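You operate a simulated robot arm through the tools that you are given. There is no shell and no other tool. Be economical: measure what you need, move in short steps, check, and stop when the job is done.

You run a simulated robot arm. Do the job below in one go: nothing can be reset, and whatever is moved stays where it is left.

Task
Reset the angle fence to the same angle on the other hand.
Fine: lay the short bar between the angle plate and the table's edge first; the white lever frees and locks the fence; the bar ends flat against it on the side away from the lever. Where these are worked on the way, their far stop is far enough and under half their travel is too little: white lever.

The check looks at the end state, three seconds after you hand in, the way a careful person would. Anything else that was tipped, shoved, dropped, spilled or broken makes it a failure.

Robot
A 7-joint arm with a fingered hand, fixed in place. Base frame: the origin is at the foot of the arm, x ahead of it, y to its left, z up; the work surface is at about z = 780. Units: mm, degrees, N and s.
With the tool pointing down near the work surface it reaches from about 320 to 720 mm from the base axis. Its first joint turns from -166.0 to 166.0 degrees. Payload 4 kg.
The TCP is the grasp point between the finger pads, 26 mm short of the fingertips. In the tool frame z runs along the fingers and y along their closing line. Largest opening 148 mm; the body of the gripper starts 73 mm behind the TCP. The gripper is a hand of 3 fingers: y runs from the thumb to the fingers, the wrist lies at [0, 0, -239] in the tool frame, and closing takes about 1.5 s.
Orientation is told as [roll, pitch, yaw] about the base's x, y, z axes, in that order, counted from this pose: with the fingers straight down and closing along the base's y, the tool's x points along the base's -x, its y along +y and its z along -z.

Tools
- The arm moves only by the tool play_rows. Its argument "rows" is a list of rows, each an object of numbers (a shift or turn left out is 0, a gripper value left out holds the last): "x", "y", "z": the shift along the tool's x, y, z in mm; "wx", "wy", "wz": the turn, a rotation vector about the tool's x, y, z in degrees. In form: [{"x": .., "y": .., "z": .., "wx": .., "wy": .., "wz": ..}, ...]. A call has 1 to 10 rows; each row shifts and turns the commanded pose from where the row before left it, along the tool's axes as they then stand. "gripper" is the closure in counts, from 0 (fully open) to 255 (shut), set as the call begins (left out, the last holds). Each row takes 0.2 s and may step no farther than 50 mm and 8.6 degrees from the row before; otherwise, or with a gripper value out of range, the whole call is refused. Where a pose cannot be reached the arm comes as near as it can. A force on the tool above 40 N (or 10 N above the force at the start of the call, whichever is more), or a blocked arm, ends the call early, and 0.2 s more pass. The fingers move at their own pace (about 72 mm/s each) and stop on an object; they squeeze with about 21 N. The grip force told is the motor's: it shows also when the fingers shut on nothing. Time passes only in rows, and 0.2 s behind the last, so rows that do not move let the fingers close. It gives the time, the measured TCP pose, the force on the tool (base axes), the opening and the grip force at its end, in the units of the frame above (readings bear some noise), with the torque about the TCP (base axes, N m) and any sound that the robot's microphone picked up.
- Cameras (640 x 400 px; columns grow to the right, rows downward): "scene" is fixed at [55.9, -503.2, 1332.4]; the picture's right is [0.50, -0.87, 0.00], its down [-0.49, -0.28, -0.82] and it looks along [0.72, 0.41, -0.57] (base axes); focal length 362 px, centre (320, 200). "wrist" rides on the gripper at [68, -39, -90] in the tool frame; the picture's right is [0.50, 0.87, 0.00], its down [-0.66, 0.38, -0.65] and it looks along [-0.57, 0.33, 0.76] (tool axes); focal length 222 px, centre (320, 200). There is no depth. A picture from a camera that has moved, and an enlarged one, comes with that camera's place and axes in the base frame and with its lens. The place of the scene camera against the robot may be out by one fixed shift of up to 12 mm in any direction.
- snapshot(camera): a new picture of that camera. No time passes.
- raise_lower(by): slides the trunk up (or, below 0, down) by that many mm; the arm rides with it, the base frame stays. It gives what a move gives, with no picture.
- curl_fingers(finger1, finger2, thumb_bend): sets how far each is bent, from 0 (flat) to 1 (curled in); at 0.3 the hand is open as for a grip, at 0.7 the pads meet at the TCP. One left out holds its place. A second passes; each finger stops where it meets its share of the squeeze, and holds until it gets a number again. A gripper value or a shape takes the hand back. It gives what a move gives, with no picture; readings hold the bend of each and the force on the fingers (four entries, about 0 where the hand has none), thumb and palm.
- grasp_type(shape): the hand has 3 fingers and takes this shape, open, in about a second: jaw (thumb against the fingers, like two jaws); tri (thumb and two fingers); tip (a fingertip pinch); poke (one finger out to press); point (the index stretched); flat (the hand flat); cup (the hand cupped); fist (a fist). The gripper value then closes the fingers along that shape, each until it touches; the sizes above hold for jaw. It gives what a move gives, with no picture.
- inspect(camera, box): a new picture of the part [left, top, right, bottom] of that camera's present view, enlarged. No time passes.
- close_job(): hands the job in; it is judged then, once.

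Work in short steps. Places have to be worked out from the pictures, the camera data and where the tool is seen: move nearer, look again, correct. Check each grasp and each placing, and mend what went wrong. You have 120 turns and 84 pictures in all, those below and enlarged ones among them. Open the gripper and draw the arm clear of the work before you hand the job in, unless the task says otherwise; then end with one line.

The tools are called as a command line: name --argument value ..., lists and objects as JSON in quotes. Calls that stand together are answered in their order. play_rows: Moves the arm, as the interface text tells. Its arguments: {"type":"object","properties":{"rows":{"type":"array","items":{"type":"object","properties":{"x":{"type":"number"},"y":{"type":"number"},"z":{"type":"number"},"wx":{"type":"number"},"wy":{"type":"number"},"wz":{"type":"number"}}}},"gripper":{"type":"number"}},"required":["rows"]} The other tools are called the same way: raise_lower (by) slides the trunk up or down; grasp_type (shape) gives the hand a shape; curl_fingers (finger1, finger2, thumb_bend) moves the fingers one by one; snapshot (camera) takes a picture; inspect (camera, box) takes an enlarged picture of a part of a camera's view; close_job () hands the job in.

At the start:

```text
clock: 0.0
position: [430.5, -11.7, 1072.6]
orientation: [0.0, 0.1, 0.0]
wrist_force: [0.4, 0.0, -0.6]
ft_torque: [0.01, 0.02, 0.04]
gripper_width: 147.7
grip_force: 0.0
shape: jaw
bend: [0.3, 0.3, 0.3]
finger forces: [0.0, 0.0, 0.0, 0.0, 0.0, 0.0]
trunk travel left (down, up): [-525.0, 65.0]
```

scene: 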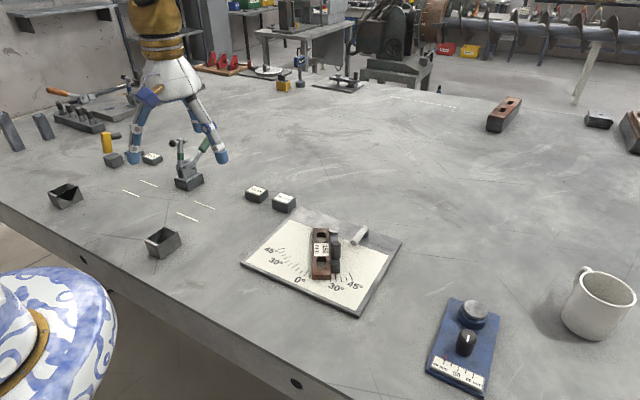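
wrist: 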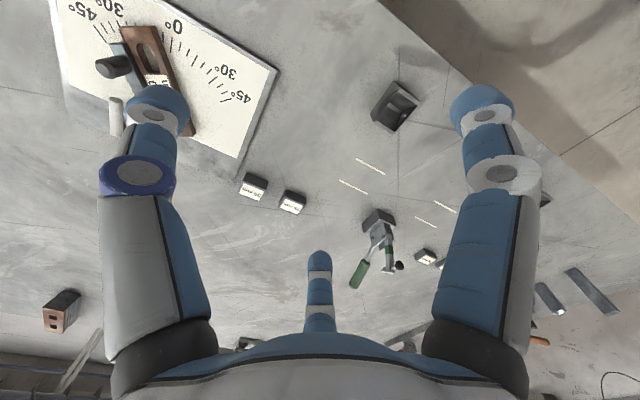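

I'll look closely at the angle plate and its surroundings, and at the left group, before moving.

inspect --camera "scene" --box '[230, 180, 420, 320]'

inspect --camera "scene" --box '[0, 80, 240, 270]'

inspect --camera "wrist" --box '[50, 0, 280, 180]'

```text
2.86 times, centred on (325, 250) of scene
camera zoom: at [55.9, -503.2, 1332.4], right [0.5, -0.87, 0.0], down [-0.49, -0.28, -0.82], along [0.72, 0.41, -0.57], focal length 1036 px, centre (306, 57)
```

zoom: 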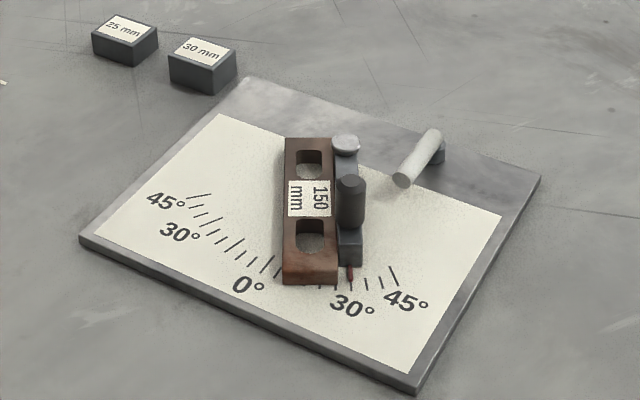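

```text
2.11 times, centred on (120, 175) of scene
camera zoom: at [55.9, -503.2, 1332.4], right [0.5, -0.87, 0.0], down [-0.49, -0.28, -0.82], along [0.72, 0.41, -0.57], focal length 763 px, centre (741, 253)
```

zoom: 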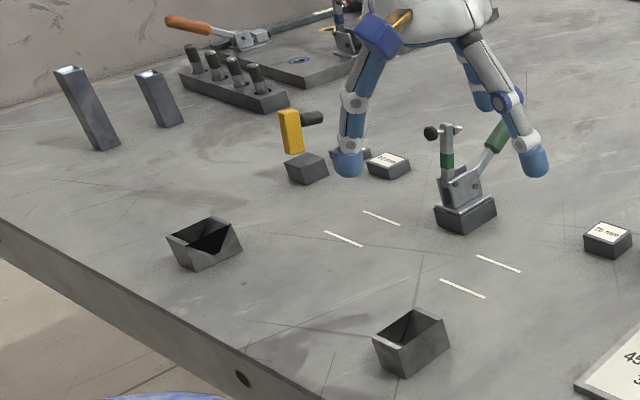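

```text
2.22 times, centred on (165, 90) of wrist
camera zoom: at [364.3, -50.1, 1165.3], right [-0.5, 0.87, 0.0], down [0.66, 0.38, 0.65], along [0.57, 0.33, -0.76], focal length 494 px, centre (664, 444)
```

zoom: 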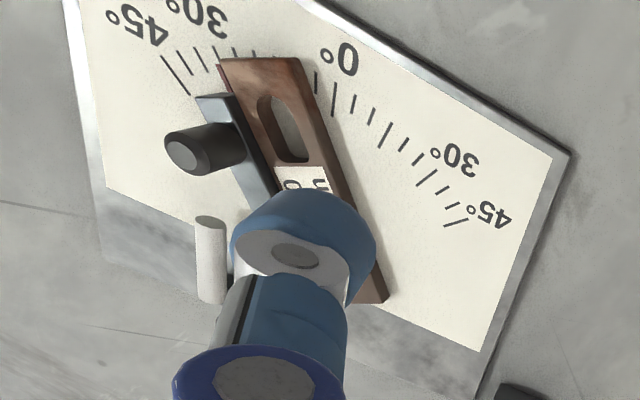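

Fence pointer appears to sit at 30° on the right-hand side in the scene view, with a 150 mm bar lying against it. I'll look at the other bar-like objects and zoom tighter on the fence.

inspect --camera "scene" --box '[470, 80, 640, 170]'

inspect --camera "scene" --box '[295, 210, 385, 300]'

```text
3.76 times, centred on (555, 125) of scene
camera zoom: at [55.9, -503.2, 1332.4], right [0.5, -0.87, 0.0], down [-0.49, -0.28, -0.82], along [0.72, 0.41, -0.57], focal length 1365 px, centre (-565, 482)
```

zoom: 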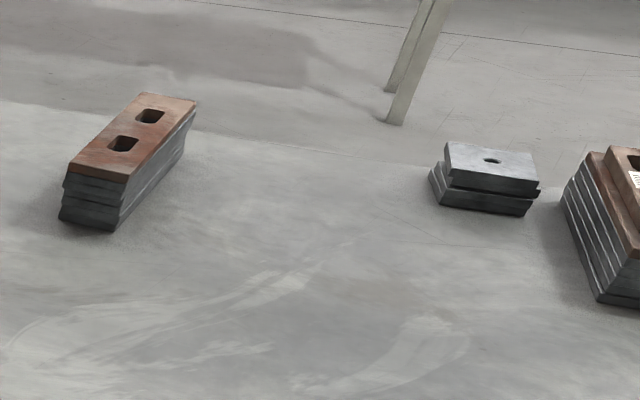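

```text
4.44 times, centred on (340, 255) of scene
camera zoom: at [55.9, -503.2, 1332.4], right [0.5, -0.87, 0.0], down [-0.49, -0.28, -0.82], along [0.72, 0.41, -0.57], focal length 1611 px, centre (231, -44)
```

zoom: 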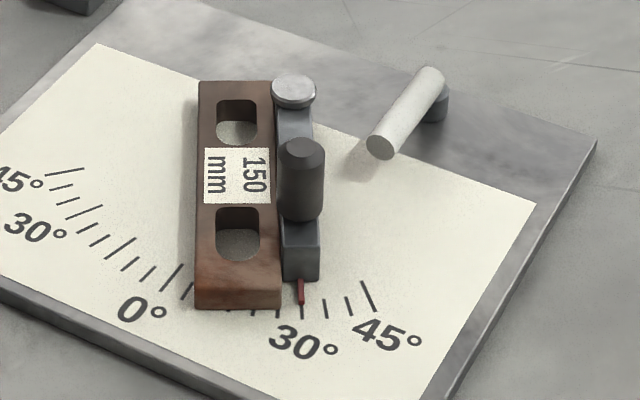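

The plate looks roughly axis-aligned (x≈455–694, y≈-354…-88), the pivot near (621,-218), and 0° along −x. The fence therefore points to −x−y at 30°, and the target is 30° toward +y. I'll move above the plate for a near-vertical wrist view.

play_rows --rows '[{"x": -29, "y": -33.7, "z": 10}, {"x": -29, "y": -33.7, "z": 10}, {"x": -29, "y": -33.7, "z": 10}, {"x": -29, "y": -33.7, "z": 10}, {"x": -29, "y": -33.7, "z": 10}, {"x": -29, "y": -33.7, "z": 10}, {}]'

snapshot --camera "wrist"

snapshot --camera "scene"

```text
clock: 1.6
position: [601.8, -213.3, 1012.3]
orientation: [0.0, 0.0, 0.0]
wrist_force: [0.3, 1.3, -0.1]
ft_torque: [0.0, -0.02, 0.0]
gripper_width: 147.9
grip_force: 0.1
shape: jaw
bend: [0.3, 0.3, 0.3]
finger forces: [0.0, 0.1, 0.1, 0.0, 0.0, 0.0]
trunk travel left (down, up): [-525.0, 65.0]
```

```text
76 pictures are left
camera wrist: at [535.8, -252.2, 1104.2], right [-0.5, 0.87, 0.0], down [0.66, 0.38, 0.65], along [0.57, 0.33, -0.76], focal length 222 px, centre (320, 200)
```

wrist: 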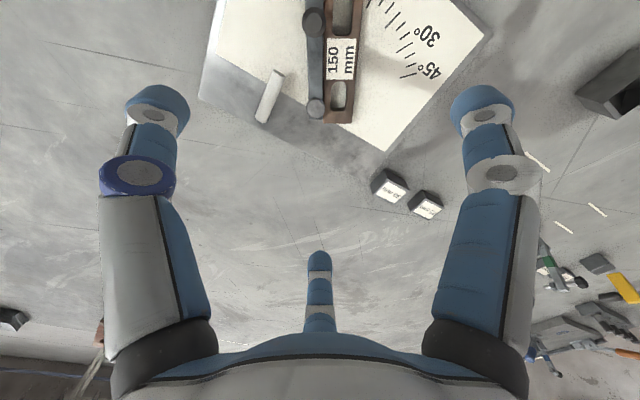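

```text
75 pictures are left
```

scene: 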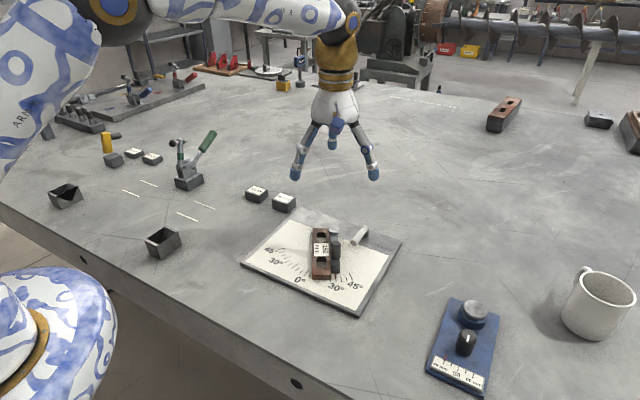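

The hand seems to carry its three fingers spread around the axis. I'll test how it closes in the air, for a clearer idea of the grasp geometry.

play_rows --rows '[{}, {}, {}, {}, {}, {}]' --gripper 170

snapshot --camera "wrist"

inspect --camera "scene" --box '[270, 90, 410, 200]'

```text
clock: 3.0
position: [602.8, -214.1, 1012.4]
orientation: [0.0, 0.0, 0.0]
wrist_force: [0.5, 0.3, 0.0]
ft_torque: [0.02, -0.04, 0.01]
gripper_width: 49.8
grip_force: 0.0
shape: jaw
bend: [0.77, 0.77, 0.7]
finger forces: [0.1, 0.0, 0.0, 0.1, 0.0, 0.0]
trunk travel left (down, up): [-525.0, 65.0]
```

```text
74 pictures are left
camera wrist: at [535.7, -251.8, 1104.4], right [-0.5, 0.87, 0.0], down [0.66, 0.38, 0.65], along [0.57, 0.33, -0.76], focal length 222 px, centre (320, 200)
```

wrist: 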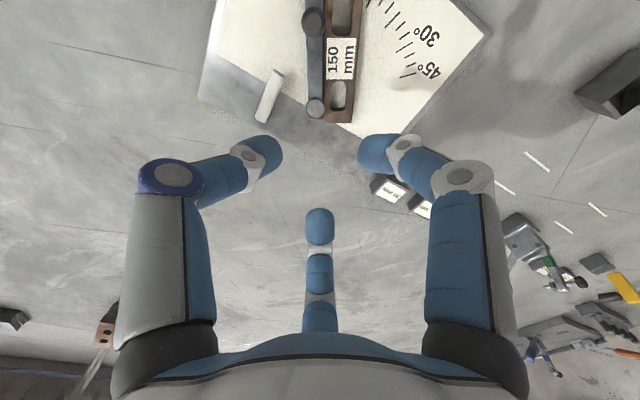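

```text
3.64 times, centred on (340, 145) of scene
camera zoom: at [55.9, -503.2, 1332.4], right [0.5, -0.87, 0.0], down [-0.49, -0.28, -0.82], along [0.72, 0.41, -0.57], focal length 1318 px, centre (247, 400)
```

zoom: 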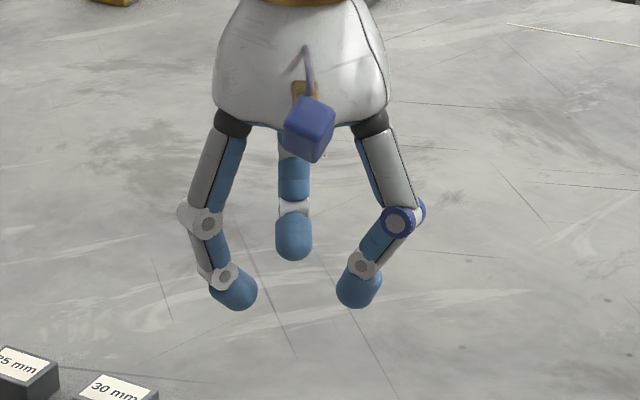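

It closes like a three-finger chuck with the thumb at −y. I'll check the "poke" and "tip" shapes too, since they'd help with the lever and with narrow places.

grasp_type --shape "tip"

inspect --camera "scene" --box '[270, 90, 410, 200]'

grasp_type --shape "poke"

inspect --camera "scene" --box '[270, 90, 410, 200]'

snapshot --camera "wrist"

```text
clock: 3.9
position: [602.7, -214.2, 1014.1]
orientation: [0.0, 0.0, 0.0]
wrist_force: [0.2, -0.9, -0.7]
ft_torque: [-0.01, 0.0, -0.01]
gripper_width: 147.9
grip_force: 0.1
shape: tip
bend: [0.3, 0.3, 0.3]
finger forces: [0.1, 0.1, 0.0, 0.1, 0.0, 0.0]
trunk travel left (down, up): [-525.0, 65.0]
```

```text
3.64 times, centred on (340, 145) of scene
camera zoom: at [55.9, -503.2, 1332.4], right [0.5, -0.87, 0.0], down [-0.49, -0.28, -0.82], along [0.72, 0.41, -0.57], focal length 1318 px, centre (247, 400)
```

zoom: 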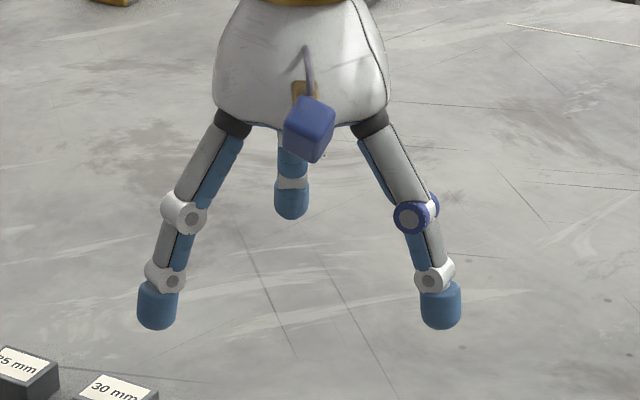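

```text
clock: 4.8
position: [602.5, -213.8, 1013.4]
orientation: [-0.1, 0.0, 0.1]
wrist_force: [0.0, 1.1, 0.4]
ft_torque: [-0.03, 0.0, 0.03]
gripper_width: 0.0
grip_force: 0.1
shape: poke
bend: [1.0, 1.0, 0.4]
finger forces: [0.0, 0.0, 0.0, 0.0, 0.1, 0.0]
trunk travel left (down, up): [-525.0, 65.0]
```

```text
3.64 times, centred on (340, 145) of scene
camera zoom: at [55.9, -503.2, 1332.4], right [0.5, -0.87, 0.0], down [-0.49, -0.28, -0.82], along [0.72, 0.41, -0.57], focal length 1318 px, centre (247, 400)
```

zoom: 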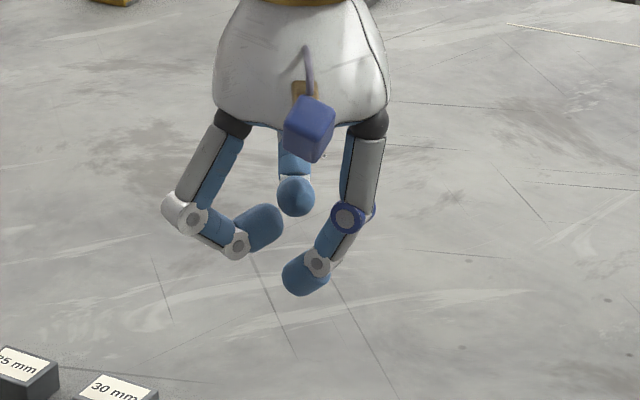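

```text
70 pictures are left
camera wrist: at [535.7, -251.8, 1104.4], right [-0.5, 0.87, 0.0], down [0.66, 0.38, 0.65], along [0.57, 0.33, -0.76], focal length 222 px, centre (320, 200)
```

wrist: 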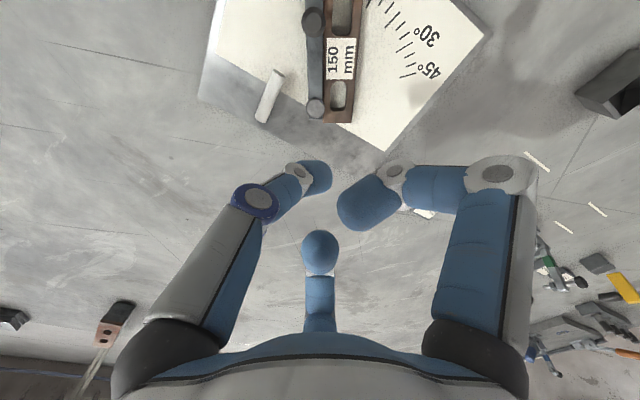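

Poke brings the thumb lowest near the axis. I'll shift back 60 mm in x and inspect the fence with the wrist camera for measuring.

play_rows --rows '[{"x": 30, "z": 10}, {"x": 30, "z": 10}, {"z": 10}, {}]'

inspect --camera "wrist" --box '[180, 0, 500, 200]'

inspect --camera "wrist" --box '[240, 40, 400, 140]'

```text
clock: 5.8
position: [544.0, -214.6, 982.8]
orientation: [0.0, 0.1, 0.0]
wrist_force: [1.0, 0.2, -0.1]
ft_torque: [0.01, -0.02, 0.0]
gripper_width: 0.0
grip_force: 0.1
shape: poke
bend: [1.0, 1.0, 0.4]
finger forces: [0.0, 0.0, 0.1, 0.0, 0.1, 0.0]
trunk travel left (down, up): [-525.0, 65.0]
```

```text
2.00 times, centred on (340, 100) of wrist
camera zoom: at [477.7, -252.7, 1075.3], right [-0.5, 0.87, 0.0], down [0.66, 0.38, 0.65], along [0.57, 0.33, -0.76], focal length 444 px, centre (280, 400)
```

zoom: 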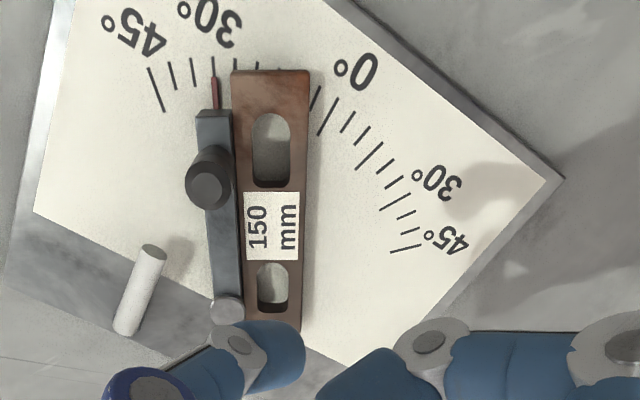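

```text
4.00 times, centred on (320, 90) of wrist
camera zoom: at [477.7, -252.7, 1075.3], right [-0.5, 0.87, 0.0], down [0.66, 0.38, 0.65], along [0.57, 0.33, -0.76], focal length 888 px, centre (320, 640)
```

zoom: 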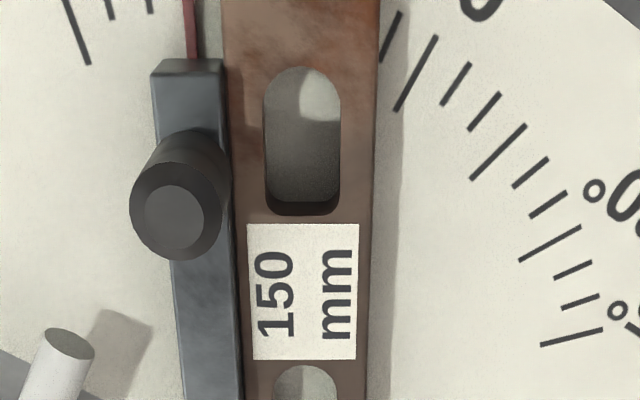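

Wrist-view estimates: bar centre ≈(562,-209), axis at 30° to x, width ≈38, top z≈805. The pivot is ≈(623,-209), the fence handle ≈(550,-251), and the bar's far slot ≈(596,-190). The bar is flush with the fence, so I'll hook the far slot with the poke finger and ease the bar away before grasping. First step is to hover over the slot.

play_rows --rows '[{"x": -26, "y": 13.5, "z": 30}, {"x": -26, "y": 13.5, "z": 30}, {"z": 40}, {"z": 15}, {}]'

inspect --camera "scene" --box '[260, 150, 420, 290]'

snapshot --camera "wrist"

```text
clock: 7.0
position: [597.4, -188.4, 868.2]
orientation: [0.0, 0.0, -0.1]
wrist_force: [0.0, 0.8, -0.5]
ft_torque: [-0.02, -0.04, 0.0]
gripper_width: 0.0
grip_force: 0.1
shape: poke
bend: [1.0, 1.0, 0.4]
finger forces: [0.0, 0.1, 0.0, 0.0, 0.0, 0.0]
trunk travel left (down, up): [-525.0, 65.0]
```

```text
2.86 times, centred on (340, 220) of scene
camera zoom: at [55.9, -503.2, 1332.4], right [0.5, -0.87, 0.0], down [-0.49, -0.28, -0.82], along [0.72, 0.41, -0.57], focal length 1036 px, centre (263, 143)
```

zoom: 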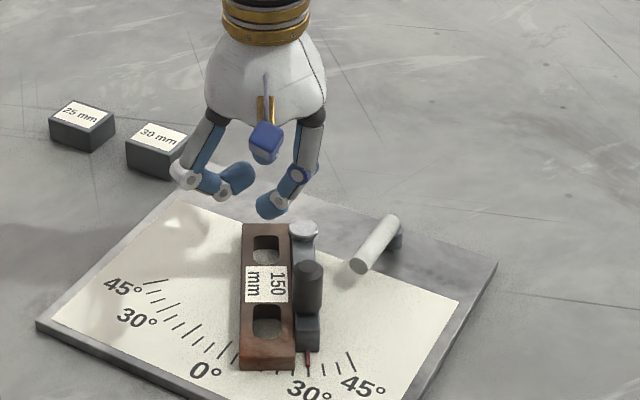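

```text
66 pictures are left
camera wrist: at [531.6, -226.2, 958.7], right [-0.5, 0.87, 0.0], down [0.66, 0.38, 0.65], along [0.57, 0.33, -0.76], focal length 222 px, centre (320, 200)
```

wrist: 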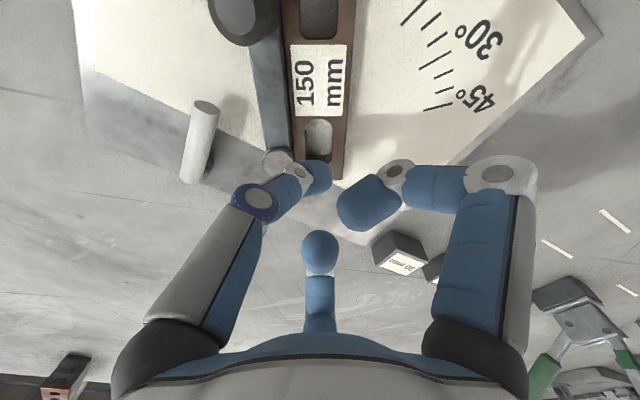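

In the scene view the thumb tip lies right above the far slot. I'll lower gently until it seats in the slot.

play_rows --rows '[{"z": 15}, {"z": 10}, {"z": 5}, {"z": 4}, {"z": 4}, {"z": 3}]'

inspect --camera "scene" --box '[270, 180, 390, 290]'

```text
clock: 8.4
position: [597.6, -187.5, 827.9]
orientation: [0.0, 0.0, -0.2]
wrist_force: [0.3, -0.6, 0.3]
ft_torque: [0.0, 0.0, 0.01]
gripper_width: 0.1
grip_force: 0.1
shape: poke
bend: [1.0, 1.0, 0.4]
finger forces: [0.0, 0.0, 0.0, 0.0, 0.1, 0.0]
trunk travel left (down, up): [-525.0, 65.0]
```

```text
3.64 times, centred on (330, 235) of scene
camera zoom: at [55.9, -503.2, 1332.4], right [0.5, -0.87, 0.0], down [-0.49, -0.28, -0.82], along [0.72, 0.41, -0.57], focal length 1318 px, centre (284, 73)
```

zoom: 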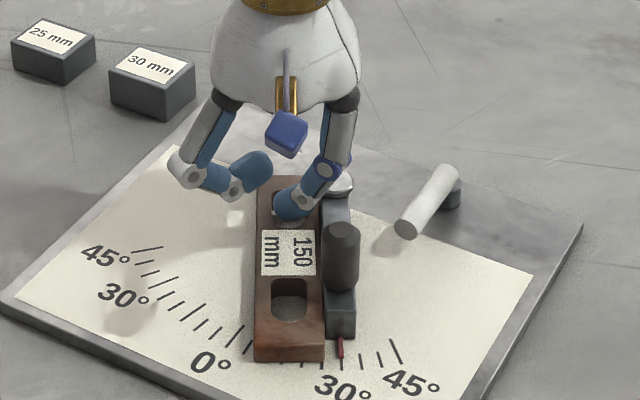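

No contact yet, so I'm continuing down in small steps.

play_rows --rows '[{"z": 3}, {"z": 3}, {"z": 2}, {"z": 2}, {}]'

inspect --camera "scene" --box '[290, 195, 370, 265]'

```text
clock: 9.6
position: [596.8, -186.1, 820.1]
orientation: [0.0, -0.1, 0.0]
wrist_force: [-5.7, 10.2, 18.5]
ft_torque: [-0.13, 0.03, -0.09]
gripper_width: 0.0
grip_force: 0.1
shape: poke
bend: [1.0, 1.0, 0.39]
finger forces: [0.0, 0.1, 0.0, 0.1, 20.4, 0.1]
trunk travel left (down, up): [-525.0, 65.0]
```

```text
5.71 times, centred on (330, 230) of scene
camera zoom: at [55.9, -503.2, 1332.4], right [0.5, -0.87, 0.0], down [-0.49, -0.28, -0.82], along [0.72, 0.41, -0.57], focal length 2071 px, centre (263, 29)
```

zoom: 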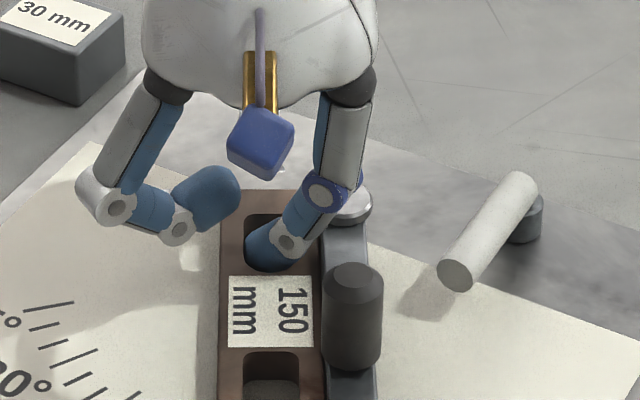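

There's contact with the slot's fence-side rim (18 N). I'll relax slightly and push away from the fence.

play_rows --rows '[{"z": -1}, {"x": 2.5, "y": 4.3}, {"x": 2.5, "y": 4.3}, {"x": 2.5, "y": 4.3}, {"x": 2.5, "y": 4.3}]'

inspect --camera "scene" --box '[270, 180, 390, 290]'

```text
clock: 10.8
position: [586.8, -170.8, 819.1]
orientation: [0.0, 0.2, -0.1]
wrist_force: [0.6, 0.1, -0.3]
ft_torque: [-0.02, -0.01, 0.01]
gripper_width: 0.0
grip_force: 0.1
shape: poke
bend: [1.0, 1.0, 0.39]
finger forces: [0.1, 0.1, 0.0, 0.0, 1.4, 0.1]
trunk travel left (down, up): [-525.0, 65.0]
```

```text
3.64 times, centred on (330, 235) of scene
camera zoom: at [55.9, -503.2, 1332.4], right [0.5, -0.87, 0.0], down [-0.49, -0.28, -0.82], along [0.72, 0.41, -0.57], focal length 1318 px, centre (284, 73)
```

zoom: 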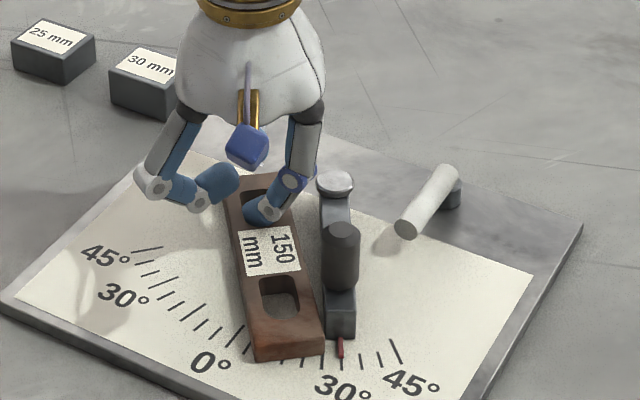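

It works well. I'll continue in a slight arc.

play_rows --rows '[{"x": 3.5, "y": 4.5}, {"x": 3.5, "y": 4.5}, {"x": 3.8, "y": 4.2}, {"x": 4, "y": 4}, {"x": 4, "y": 4}, {"x": 4, "y": 4}]'

inspect --camera "scene" --box '[270, 180, 390, 290]'

```text
clock: 12.2
position: [564.7, -144.8, 818.7]
orientation: [0.0, 0.0, 0.0]
wrist_force: [1.3, -1.4, -0.4]
ft_torque: [-0.03, 0.0, 0.0]
gripper_width: 0.3
grip_force: 0.0
shape: poke
bend: [1.0, 1.0, 0.4]
finger forces: [0.1, 0.0, 0.1, 0.1, 1.1, 0.0]
trunk travel left (down, up): [-525.0, 65.0]
```

```text
3.64 times, centred on (330, 235) of scene
camera zoom: at [55.9, -503.2, 1332.4], right [0.5, -0.87, 0.0], down [-0.49, -0.28, -0.82], along [0.72, 0.41, -0.57], focal length 1318 px, centre (284, 73)
```

zoom: 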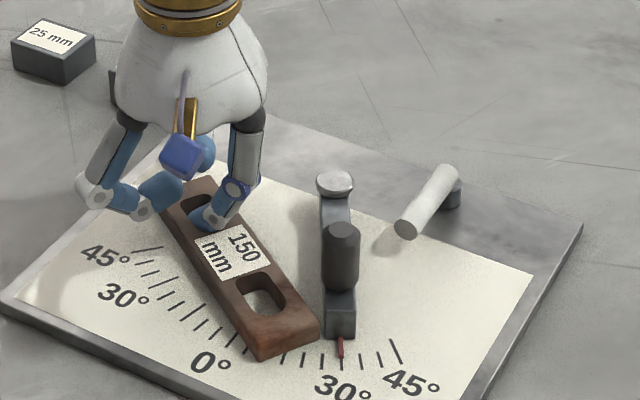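

The bar now stands clear of the fence at roughly 56° to x. I'll lift off and measure with the wrist camera.

play_rows --rows '[{"z": -20}, {"z": -40}, {"z": -40, "x": -4, "y": -11}, {"z": -40, "x": 4, "y": -11}, {}]'

inspect --camera "wrist" --box '[180, 0, 500, 200]'

```text
clock: 13.4
position: [566.5, -167.3, 956.4]
orientation: [0.1, -0.1, -0.1]
wrist_force: [0.1, 0.0, -0.1]
ft_torque: [0.0, 0.03, -0.01]
gripper_width: 0.0
grip_force: 0.1
shape: poke
bend: [1.0, 1.0, 0.4]
finger forces: [0.1, 0.0, 0.0, 0.1, 0.0, 0.1]
trunk travel left (down, up): [-525.0, 65.0]
```

```text
2.00 times, centred on (340, 100) of wrist
camera zoom: at [498.9, -206.0, 1049.1], right [-0.5, 0.87, 0.0], down [0.66, 0.38, 0.65], along [0.57, 0.33, -0.76], focal length 444 px, centre (280, 400)
```

zoom: 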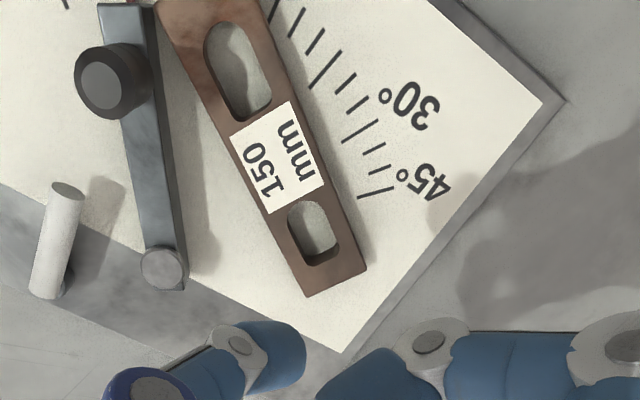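

The bar centre is ≈(546,-179) with its axis at 58°. I'll set the jaw half open, yaw the hand +58° and move over the bar at height.

grasp_type --shape "jaw"

play_rows --rows '[{"wz": -8.3}, {"wz": -8.3}, {"wz": -8.3}, {"wz": -8.3}, {"wz": -8.3}, {"wz": -8.3}, {"wz": -8.2}, {"x": 20.8, "y": 11.2}, {"z": 40}, {}]' --gripper 118

snapshot --camera "wrist"

inspect --camera "scene" --box '[230, 120, 410, 300]'

```text
clock: 14.3
position: [565.5, -167.3, 956.7]
orientation: [0.0, 0.0, 0.1]
wrist_force: [0.0, -0.3, -0.3]
ft_torque: [-0.03, 0.02, -0.02]
gripper_width: 147.9
grip_force: 0.1
shape: jaw
bend: [0.3, 0.3, 0.3]
finger forces: [0.0, 0.0, 0.0, 0.1, 0.2, 0.1]
trunk travel left (down, up): [-525.0, 65.0]
```

```text
clock: 16.5
position: [542.0, -179.0, 918.3]
orientation: [0.0, 0.0, 58.0]
wrist_force: [0.0, 0.4, -0.2]
ft_torque: [0.0, -0.01, -0.04]
gripper_width: 80.0
grip_force: 0.1
shape: jaw
bend: [0.34, 0.34, 0.7]
finger forces: [0.1, 0.0, 0.0, 0.1, 0.0, 0.0]
trunk travel left (down, up): [-525.0, 65.0]
```

```text
60 pictures are left
camera wrist: at [540.6, -256.1, 1009.5], right [-1.0, 0.04, 0.0], down [0.03, 0.76, 0.65], along [0.02, 0.65, -0.76], focal length 222 px, centre (320, 200)
```

wrist: 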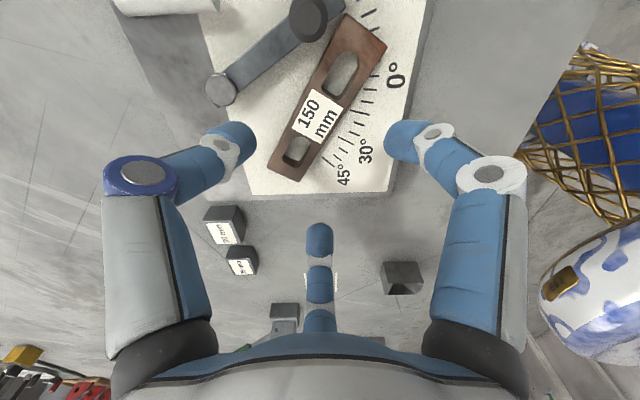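

```text
2.22 times, centred on (320, 210) of scene
camera zoom: at [55.9, -503.2, 1332.4], right [0.5, -0.87, 0.0], down [-0.49, -0.28, -0.82], along [0.72, 0.41, -0.57], focal length 806 px, centre (320, 178)
```

zoom: 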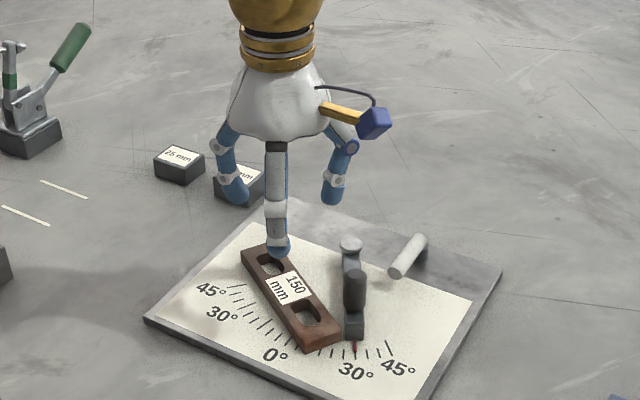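

The jaw is symmetric at 80 mm opening and well aligned. I'll correct 3.5 mm toward the thumb, narrow a bit, and descend to just above the bar.

play_rows --rows '[{"y": -3.4, "z": 20}, {"z": 25}, {"z": 20}, {"z": 10}, {}]' --gripper 138

inspect --camera "scene" --box '[250, 170, 390, 290]'

inspect --camera "wrist" --box '[180, 0, 480, 240]'

```text
clock: 17.7
position: [545.7, -180.6, 845.8]
orientation: [0.1, 0.0, 58.0]
wrist_force: [-0.3, -0.3, -0.2]
ft_torque: [0.02, 0.05, 0.0]
gripper_width: 68.5
grip_force: 0.1
shape: jaw
bend: [0.38, 0.38, 0.7]
finger forces: [0.0, 0.1, 0.0, 0.1, 0.0, 0.0]
trunk travel left (down, up): [-525.0, 65.0]
```

```text
3.33 times, centred on (320, 230) of scene
camera zoom: at [55.9, -503.2, 1332.4], right [0.5, -0.87, 0.0], down [-0.49, -0.28, -0.82], along [0.72, 0.41, -0.57], focal length 1208 px, centre (320, 100)
```

zoom: 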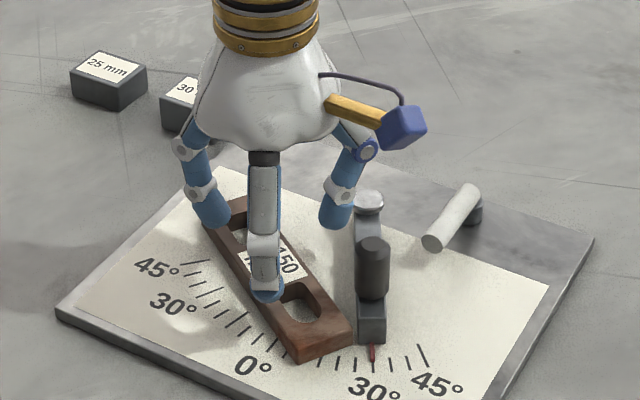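

```text
1.67 times, centred on (330, 120) of wrist
camera zoom: at [543.9, -257.9, 938.2], right [-1.0, 0.04, 0.0], down [0.03, 0.76, 0.65], along [0.02, 0.65, -0.76], focal length 370 px, centre (303, 333)
```

zoom: 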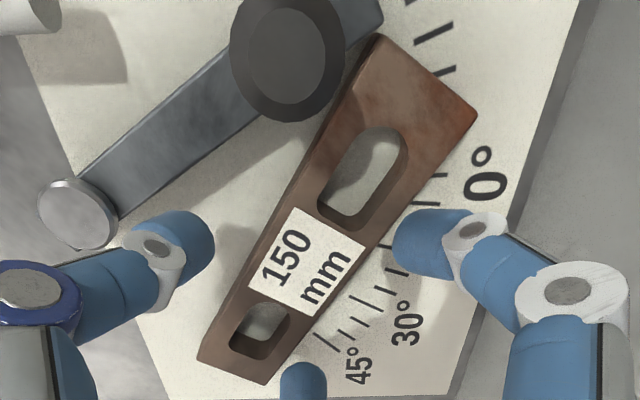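

The thumb will land between bar and fence, with both fingers on the other side. I'm descending slowly.

play_rows --rows '[{"z": 8}, {"z": 6}, {"z": 4}, {"z": 3}, {"z": 2}, {}]'

inspect --camera "scene" --box '[270, 190, 390, 290]'

```text
clock: 18.6
position: [547.9, -180.5, 830.7]
orientation: [-0.5, -0.1, 58.0]
wrist_force: [-3.7, 1.6, 31.6]
ft_torque: [0.25, 0.72, 0.01]
gripper_width: 70.6
grip_force: 0.0
shape: jaw
bend: [0.79, 0.79, 0.7]
finger forces: [16.9, 14.6, 0.0, 0.1, 0.1, 0.0]
trunk travel left (down, up): [-525.0, 65.0]
stopped in row 4: the force on the tool passed its limit at 43 N (the readings are from after the stop); the commanded pose is now the measured one
```

```text
4.00 times, centred on (330, 240) of scene
camera zoom: at [55.9, -503.2, 1332.4], right [0.5, -0.87, 0.0], down [-0.49, -0.28, -0.82], along [0.72, 0.41, -0.57], focal length 1450 px, centre (280, 40)
```

zoom: 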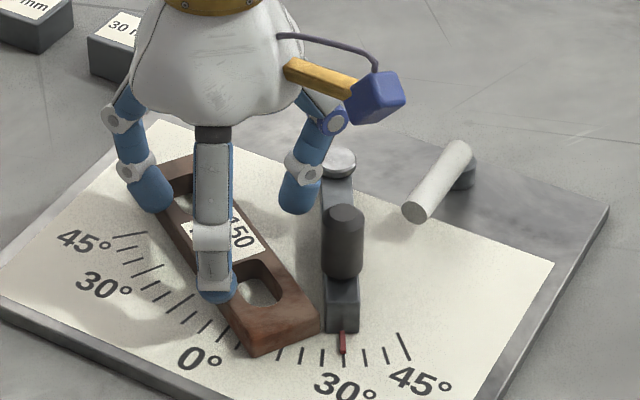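

The two fingers landed on the bar top, since they spread at ±60° and reach only half as far across. I'll lift, open a little wider and shift 16 mm toward the finger side.

play_rows --rows '[{"z": -12}, {"z": -8, "y": 8}, {"y": 8}, {}, {}]' --gripper 95

inspect --camera "wrist" --box '[160, 0, 500, 260]'

inspect --camera "scene" --box '[250, 170, 390, 290]'

```text
clock: 19.8
position: [532.8, -169.1, 847.2]
orientation: [-0.2, 0.0, 58.0]
wrist_force: [0.1, -0.2, 0.7]
ft_torque: [-0.03, 0.02, -0.01]
gripper_width: 92.3
grip_force: 0.0
shape: jaw
bend: [0.31, 0.31, 0.7]
finger forces: [0.0, 0.0, 0.0, 0.1, 0.0, 0.0]
trunk travel left (down, up): [-525.0, 65.0]
```

```text
1.54 times, centred on (330, 130) of wrist
camera zoom: at [531.5, -247.5, 939.0], right [-1.0, 0.04, 0.0], down [0.02, 0.76, 0.65], along [0.03, 0.65, -0.76], focal length 342 px, centre (305, 308)
```

zoom: 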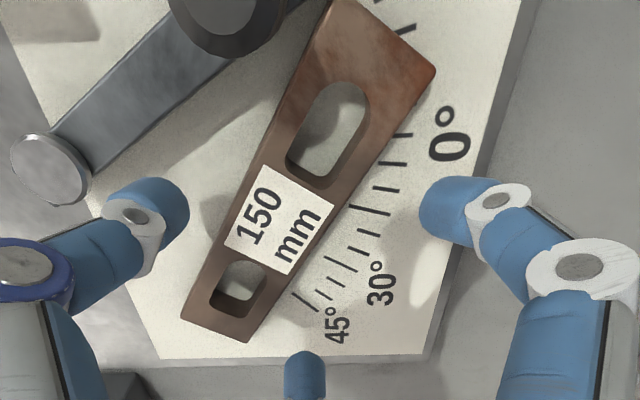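

```text
3.33 times, centred on (320, 230) of scene
camera zoom: at [55.9, -503.2, 1332.4], right [0.5, -0.87, 0.0], down [-0.49, -0.28, -0.82], along [0.72, 0.41, -0.57], focal length 1208 px, centre (320, 100)
```

zoom: 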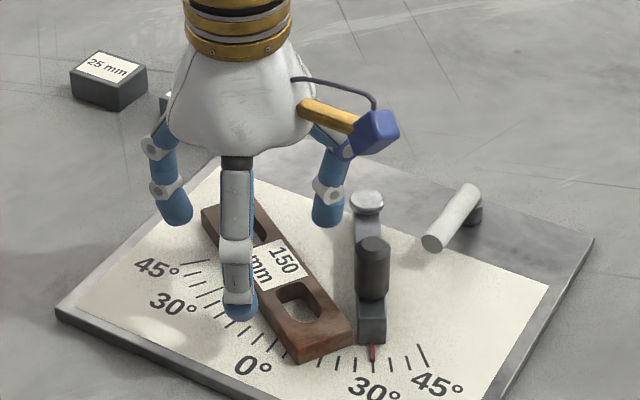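

The finger tips now clear the bar on both sides. I'm descending beside it.

play_rows --rows '[{"z": 10}, {"z": 6}, {"z": 4}, {"z": 3}, {"z": 2}, {}]'

inspect --camera "scene" --box '[270, 190, 390, 290]'

```text
clock: 21.2
position: [534.5, -171.8, 822.6]
orientation: [-0.3, 0.0, 58.0]
wrist_force: [-0.1, 0.4, -0.3]
ft_torque: [0.01, 0.01, -0.03]
gripper_width: 92.4
grip_force: 0.0
shape: jaw
bend: [0.31, 0.31, 0.7]
finger forces: [0.0, 0.0, 0.1, 0.0, 0.0, 0.0]
trunk travel left (down, up): [-525.0, 65.0]
```

```text
4.00 times, centred on (330, 240) of scene
camera zoom: at [55.9, -503.2, 1332.4], right [0.5, -0.87, 0.0], down [-0.49, -0.28, -0.82], along [0.72, 0.41, -0.57], focal length 1450 px, centre (280, 40)
```

zoom: 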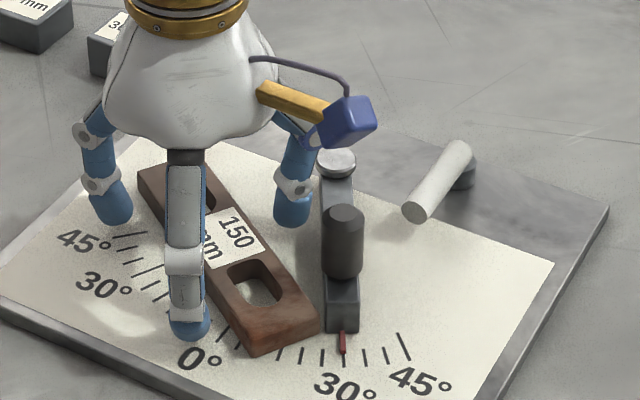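

Lowering 3 mm more and closing.

play_rows --rows '[{"z": 3}, {}]'

play_rows --rows '[{}, {}, {}, {}, {}, {}, {}]' --gripper 220

inspect --camera "scene" --box '[270, 190, 390, 290]'

```text
clock: 21.8
position: [533.7, -172.5, 818.6]
orientation: [-0.1, 0.1, 58.0]
wrist_force: [-0.4, 1.1, 0.3]
ft_torque: [-0.02, 0.03, 0.0]
gripper_width: 92.3
grip_force: 0.0
shape: jaw
bend: [0.31, 0.31, 0.7]
finger forces: [0.0, 0.1, 0.0, 0.1, 0.0, 0.1]
trunk travel left (down, up): [-525.0, 65.0]
```

```text
clock: 23.4
position: [534.2, -172.5, 819.2]
orientation: [-0.2, 0.0, 58.0]
wrist_force: [1.1, 0.1, 0.1]
ft_torque: [-0.08, -0.09, -0.01]
gripper_width: 41.7
grip_force: 21.0
shape: jaw
bend: [0.78, 0.78, 0.7]
finger forces: [11.2, 11.9, 0.0, 0.0, 24.4, 0.0]
trunk travel left (down, up): [-525.0, 65.0]
```

```text
4.00 times, centred on (330, 240) of scene
camera zoom: at [55.9, -503.2, 1332.4], right [0.5, -0.87, 0.0], down [-0.49, -0.28, -0.82], along [0.72, 0.41, -0.57], focal length 1450 px, centre (280, 40)
```

zoom: 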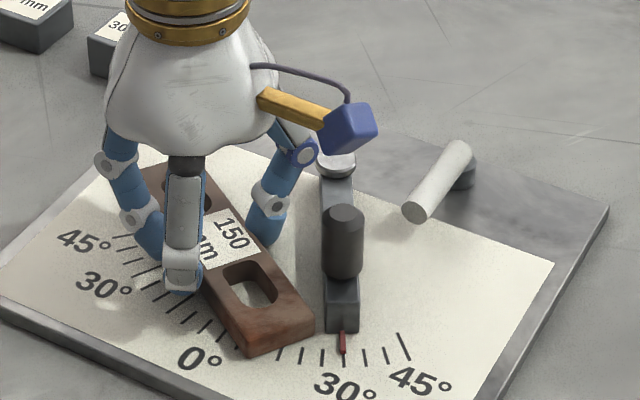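

A balanced grip (fingers 11+12 N, thumb 24 N, width ≈41 mm). I'll lift a little to test it.

play_rows --rows '[{"z": -5}, {"z": -10}, {"z": -15}, {}]'

inspect --camera "scene" --box '[250, 170, 390, 290]'

```text
clock: 24.4
position: [534.5, -170.4, 848.9]
orientation: [-0.3, 0.0, 58.0]
wrist_force: [-0.5, -0.3, -4.5]
ft_torque: [0.0, 0.05, 0.0]
gripper_width: 40.3
grip_force: 21.0
shape: jaw
bend: [0.78, 0.78, 0.7]
finger forces: [11.3, 12.0, 0.0, 0.1, 23.6, 0.0]
trunk travel left (down, up): [-525.0, 65.0]
```

```text
3.33 times, centred on (320, 230) of scene
camera zoom: at [55.9, -503.2, 1332.4], right [0.5, -0.87, 0.0], down [-0.49, -0.28, -0.82], along [0.72, 0.41, -0.57], focal length 1208 px, centre (320, 100)
```

zoom: 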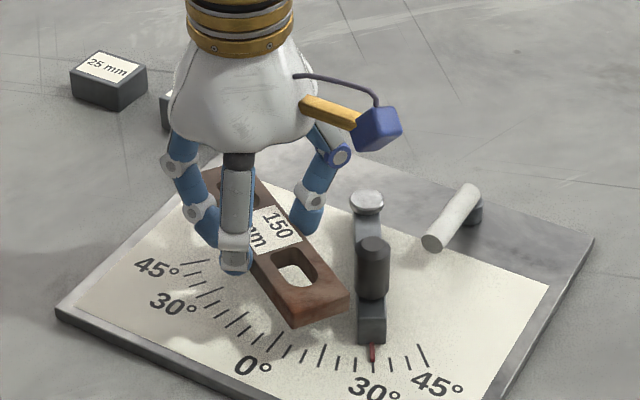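

The bar is held level. I'll raise further, carry it out over the strip between plate and table edge, and turn it parallel to the edge.

play_rows --rows '[{"z": -30}, {"z": -30}, {"x": 24.5, "y": 22.9}, {"x": 24.5, "y": 22.9}, {"x": 24.5, "y": 22.9}, {"x": 24.5, "y": 22.9}, {"x": 24.5, "y": 22.9}, {}]'

play_rows --rows '[{"wz": -8}, {"wz": -8}, {"wz": -8}, {"wz": -8}, {}]'

snapshot --camera "scene"

snapshot --camera "wrist"

```text
clock: 26.2
position: [370.6, -218.2, 909.1]
orientation: [-0.2, 0.0, 58.0]
wrist_force: [0.2, -0.1, -5.1]
ft_torque: [0.02, 0.06, 0.0]
gripper_width: 40.3
grip_force: 21.2
shape: jaw
bend: [0.78, 0.78, 0.7]
finger forces: [11.4, 12.0, 0.1, 0.0, 23.6, 0.0]
trunk travel left (down, up): [-525.0, 65.0]
```

```text
clock: 27.4
position: [372.3, -215.3, 910.3]
orientation: [-0.2, 0.1, 90.1]
wrist_force: [0.6, 0.5, -5.0]
ft_torque: [0.02, 0.08, -0.01]
gripper_width: 40.4
grip_force: 21.5
shape: jaw
bend: [0.78, 0.78, 0.7]
finger forces: [11.3, 12.1, 0.0, 0.0, 23.6, 0.0]
trunk travel left (down, up): [-525.0, 65.0]
```

```text
50 pictures are left
```

scene: 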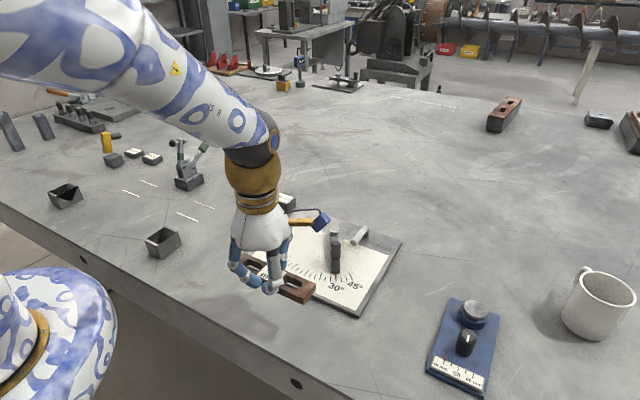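

```text
49 pictures are left
camera wrist: at [411.0, -281.8, 1000.8], right [-0.87, -0.5, 0.0], down [-0.38, 0.66, 0.65], along [-0.32, 0.56, -0.76], focal length 222 px, centre (320, 200)
```

wrist: 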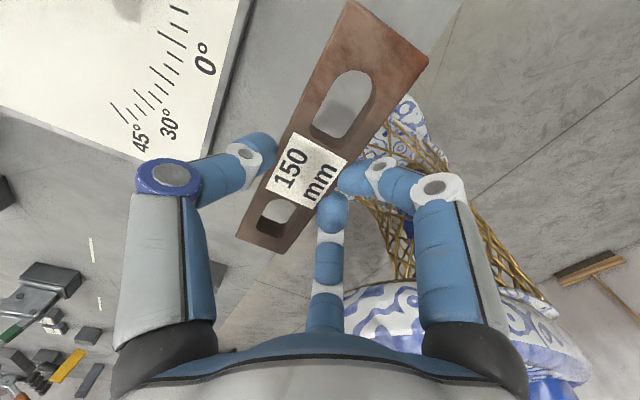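

The table edge is at x≈320 and the plate edge at x≈456, so the middle of the strip is x≈388. I'll shift 10 mm toward the plate and lower.

play_rows --rows '[{"y": -10, "z": 20}, {"z": 30}, {"z": 25}, {"z": 15}, {}]'

play_rows --rows '[{"z": 3}, {"z": 3}, {"z": 2}, {"z": 2}, {"z": 2}]'

inspect --camera "scene" --box '[200, 200, 400, 390]'

```text
clock: 28.6
position: [382.1, -215.7, 817.2]
orientation: [-0.3, 0.1, 90.0]
wrist_force: [-0.8, 0.0, -4.2]
ft_torque: [0.02, 0.05, -0.02]
gripper_width: 39.9
grip_force: 20.6
shape: jaw
bend: [0.78, 0.78, 0.7]
finger forces: [11.3, 12.1, 0.1, 0.0, 23.8, 0.0]
trunk travel left (down, up): [-525.0, 65.0]
```

```text
clock: 29.8
position: [382.6, -215.6, 806.9]
orientation: [-0.3, 0.3, 90.0]
wrist_force: [-2.0, 0.0, 12.8]
ft_torque: [-0.05, -0.43, 0.0]
gripper_width: 40.2
grip_force: 21.2
shape: jaw
bend: [0.78, 0.78, 0.7]
finger forces: [13.5, 14.2, 0.0, 0.1, 25.5, 0.0]
trunk travel left (down, up): [-525.0, 65.0]
```

```text
2.11 times, centred on (300, 295) of scene
camera zoom: at [55.9, -503.2, 1332.4], right [0.5, -0.87, 0.0], down [-0.49, -0.28, -0.82], along [0.72, 0.41, -0.57], focal length 763 px, centre (362, 0)
```

zoom: 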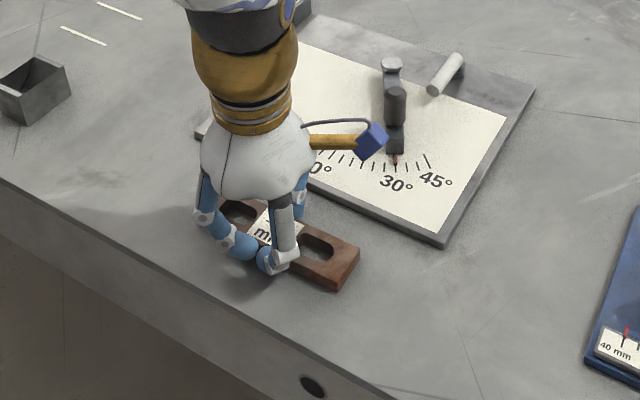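

The bar touches the table (12.8 N). I'll ease up 1 mm, open partly, then lift straight off.

play_rows --rows '[{"z": -1}, {}, {}, {}, {}, {}]' --gripper 95

play_rows --rows '[{"z": -10}, {"z": -30}, {"z": -40}, {"z": -40}, {}]'

snapshot --camera "wrist"

inspect --camera "scene" --box '[200, 200, 400, 390]'

```text
clock: 31.2
position: [381.7, -215.8, 807.8]
orientation: [-0.1, 0.1, 90.0]
wrist_force: [-0.7, 0.2, -0.1]
ft_torque: [0.03, -0.03, -0.01]
gripper_width: 92.4
grip_force: 0.1
shape: jaw
bend: [0.31, 0.31, 0.7]
finger forces: [0.0, 0.0, 0.0, 0.1, 0.0, 0.0]
trunk travel left (down, up): [-525.0, 65.0]
```

```text
clock: 32.4
position: [379.7, -214.6, 927.7]
orientation: [-0.2, 0.1, 90.0]
wrist_force: [-0.9, -0.1, 0.6]
ft_torque: [0.01, -0.02, 0.03]
gripper_width: 92.7
grip_force: 0.0
shape: jaw
bend: [0.31, 0.31, 0.7]
finger forces: [0.1, 0.0, 0.0, 0.0, 0.0, 0.2]
trunk travel left (down, up): [-525.0, 65.0]
```

```text
47 pictures are left
camera wrist: at [419.3, -280.2, 1019.4], right [-0.87, -0.5, 0.0], down [-0.38, 0.66, 0.65], along [-0.32, 0.57, -0.76], focal length 222 px, centre (320, 200)
```

wrist: 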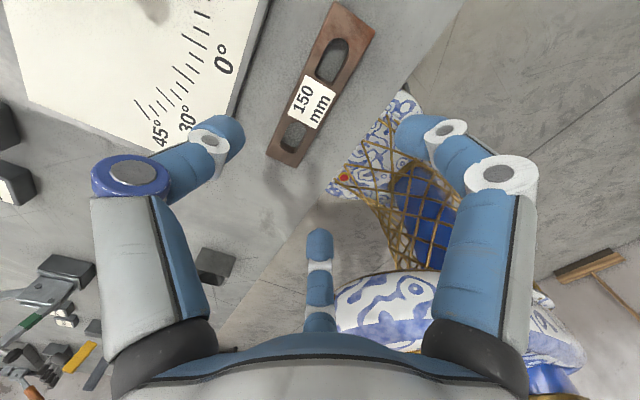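

```text
2.11 times, centred on (300, 295) of scene
camera zoom: at [55.9, -503.2, 1332.4], right [0.5, -0.87, 0.0], down [-0.49, -0.28, -0.82], along [0.72, 0.41, -0.57], focal length 763 px, centre (362, 0)
```

zoom: 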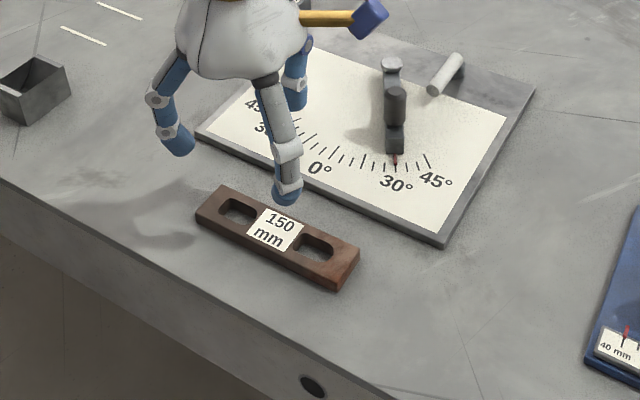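

The bar is laid well in the strip. Next is the lever: I estimate a rod at z≈815 from its post near (669,-264) to a free end near (608,-265). Zooming in to understand its hinge.

inspect --camera "scene" --box '[320, 210, 400, 270]'

grasp_type --shape "poke"

play_rows --rows '[{"wz": 8.5, "z": -15}, {"wz": 8.5}, {"wz": 8.5}, {"wz": 8.5}, {"wz": 8.5}, {"wz": 8.5}, {"wz": 8.5}, {"wz": 8.5}, {"wz": 8.5}, {"wz": 8.5}]'

```text
6.67 times, centred on (360, 240) of scene
camera zoom: at [55.9, -503.2, 1332.4], right [0.5, -0.87, 0.0], down [-0.49, -0.28, -0.82], along [0.72, 0.41, -0.57], focal length 2416 px, centre (53, -67)
```

zoom: 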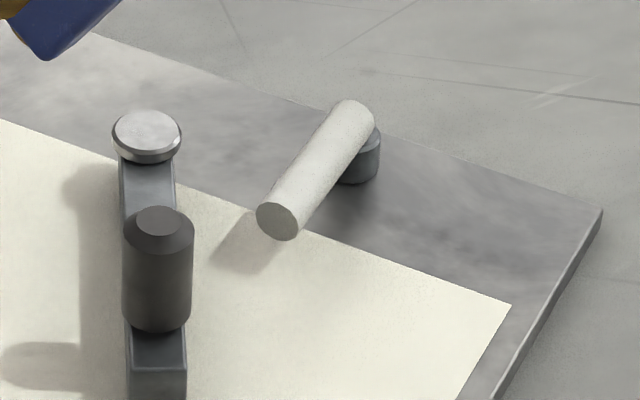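

```text
clock: 33.3
position: [379.3, -213.9, 926.4]
orientation: [-0.3, 0.2, 89.9]
wrist_force: [0.1, 0.9, 0.4]
ft_torque: [-0.01, -0.01, 0.01]
gripper_width: 0.1
grip_force: 0.2
shape: poke
bend: [1.0, 1.0, 0.4]
finger forces: [0.0, 0.0, 0.1, 0.1, 0.0, 0.1]
trunk travel left (down, up): [-525.0, 65.0]
```

```text
clock: 35.5
position: [380.9, -213.8, 943.7]
orientation: [-0.1, -0.2, 4.8]
wrist_force: [-0.5, 0.2, -0.5]
ft_torque: [0.03, -0.01, 0.0]
gripper_width: 0.0
grip_force: 0.0
shape: poke
bend: [1.0, 1.0, 0.4]
finger forces: [0.0, 0.0, 0.0, 0.1, 0.1, 0.0]
trunk travel left (down, up): [-525.0, 65.0]
```

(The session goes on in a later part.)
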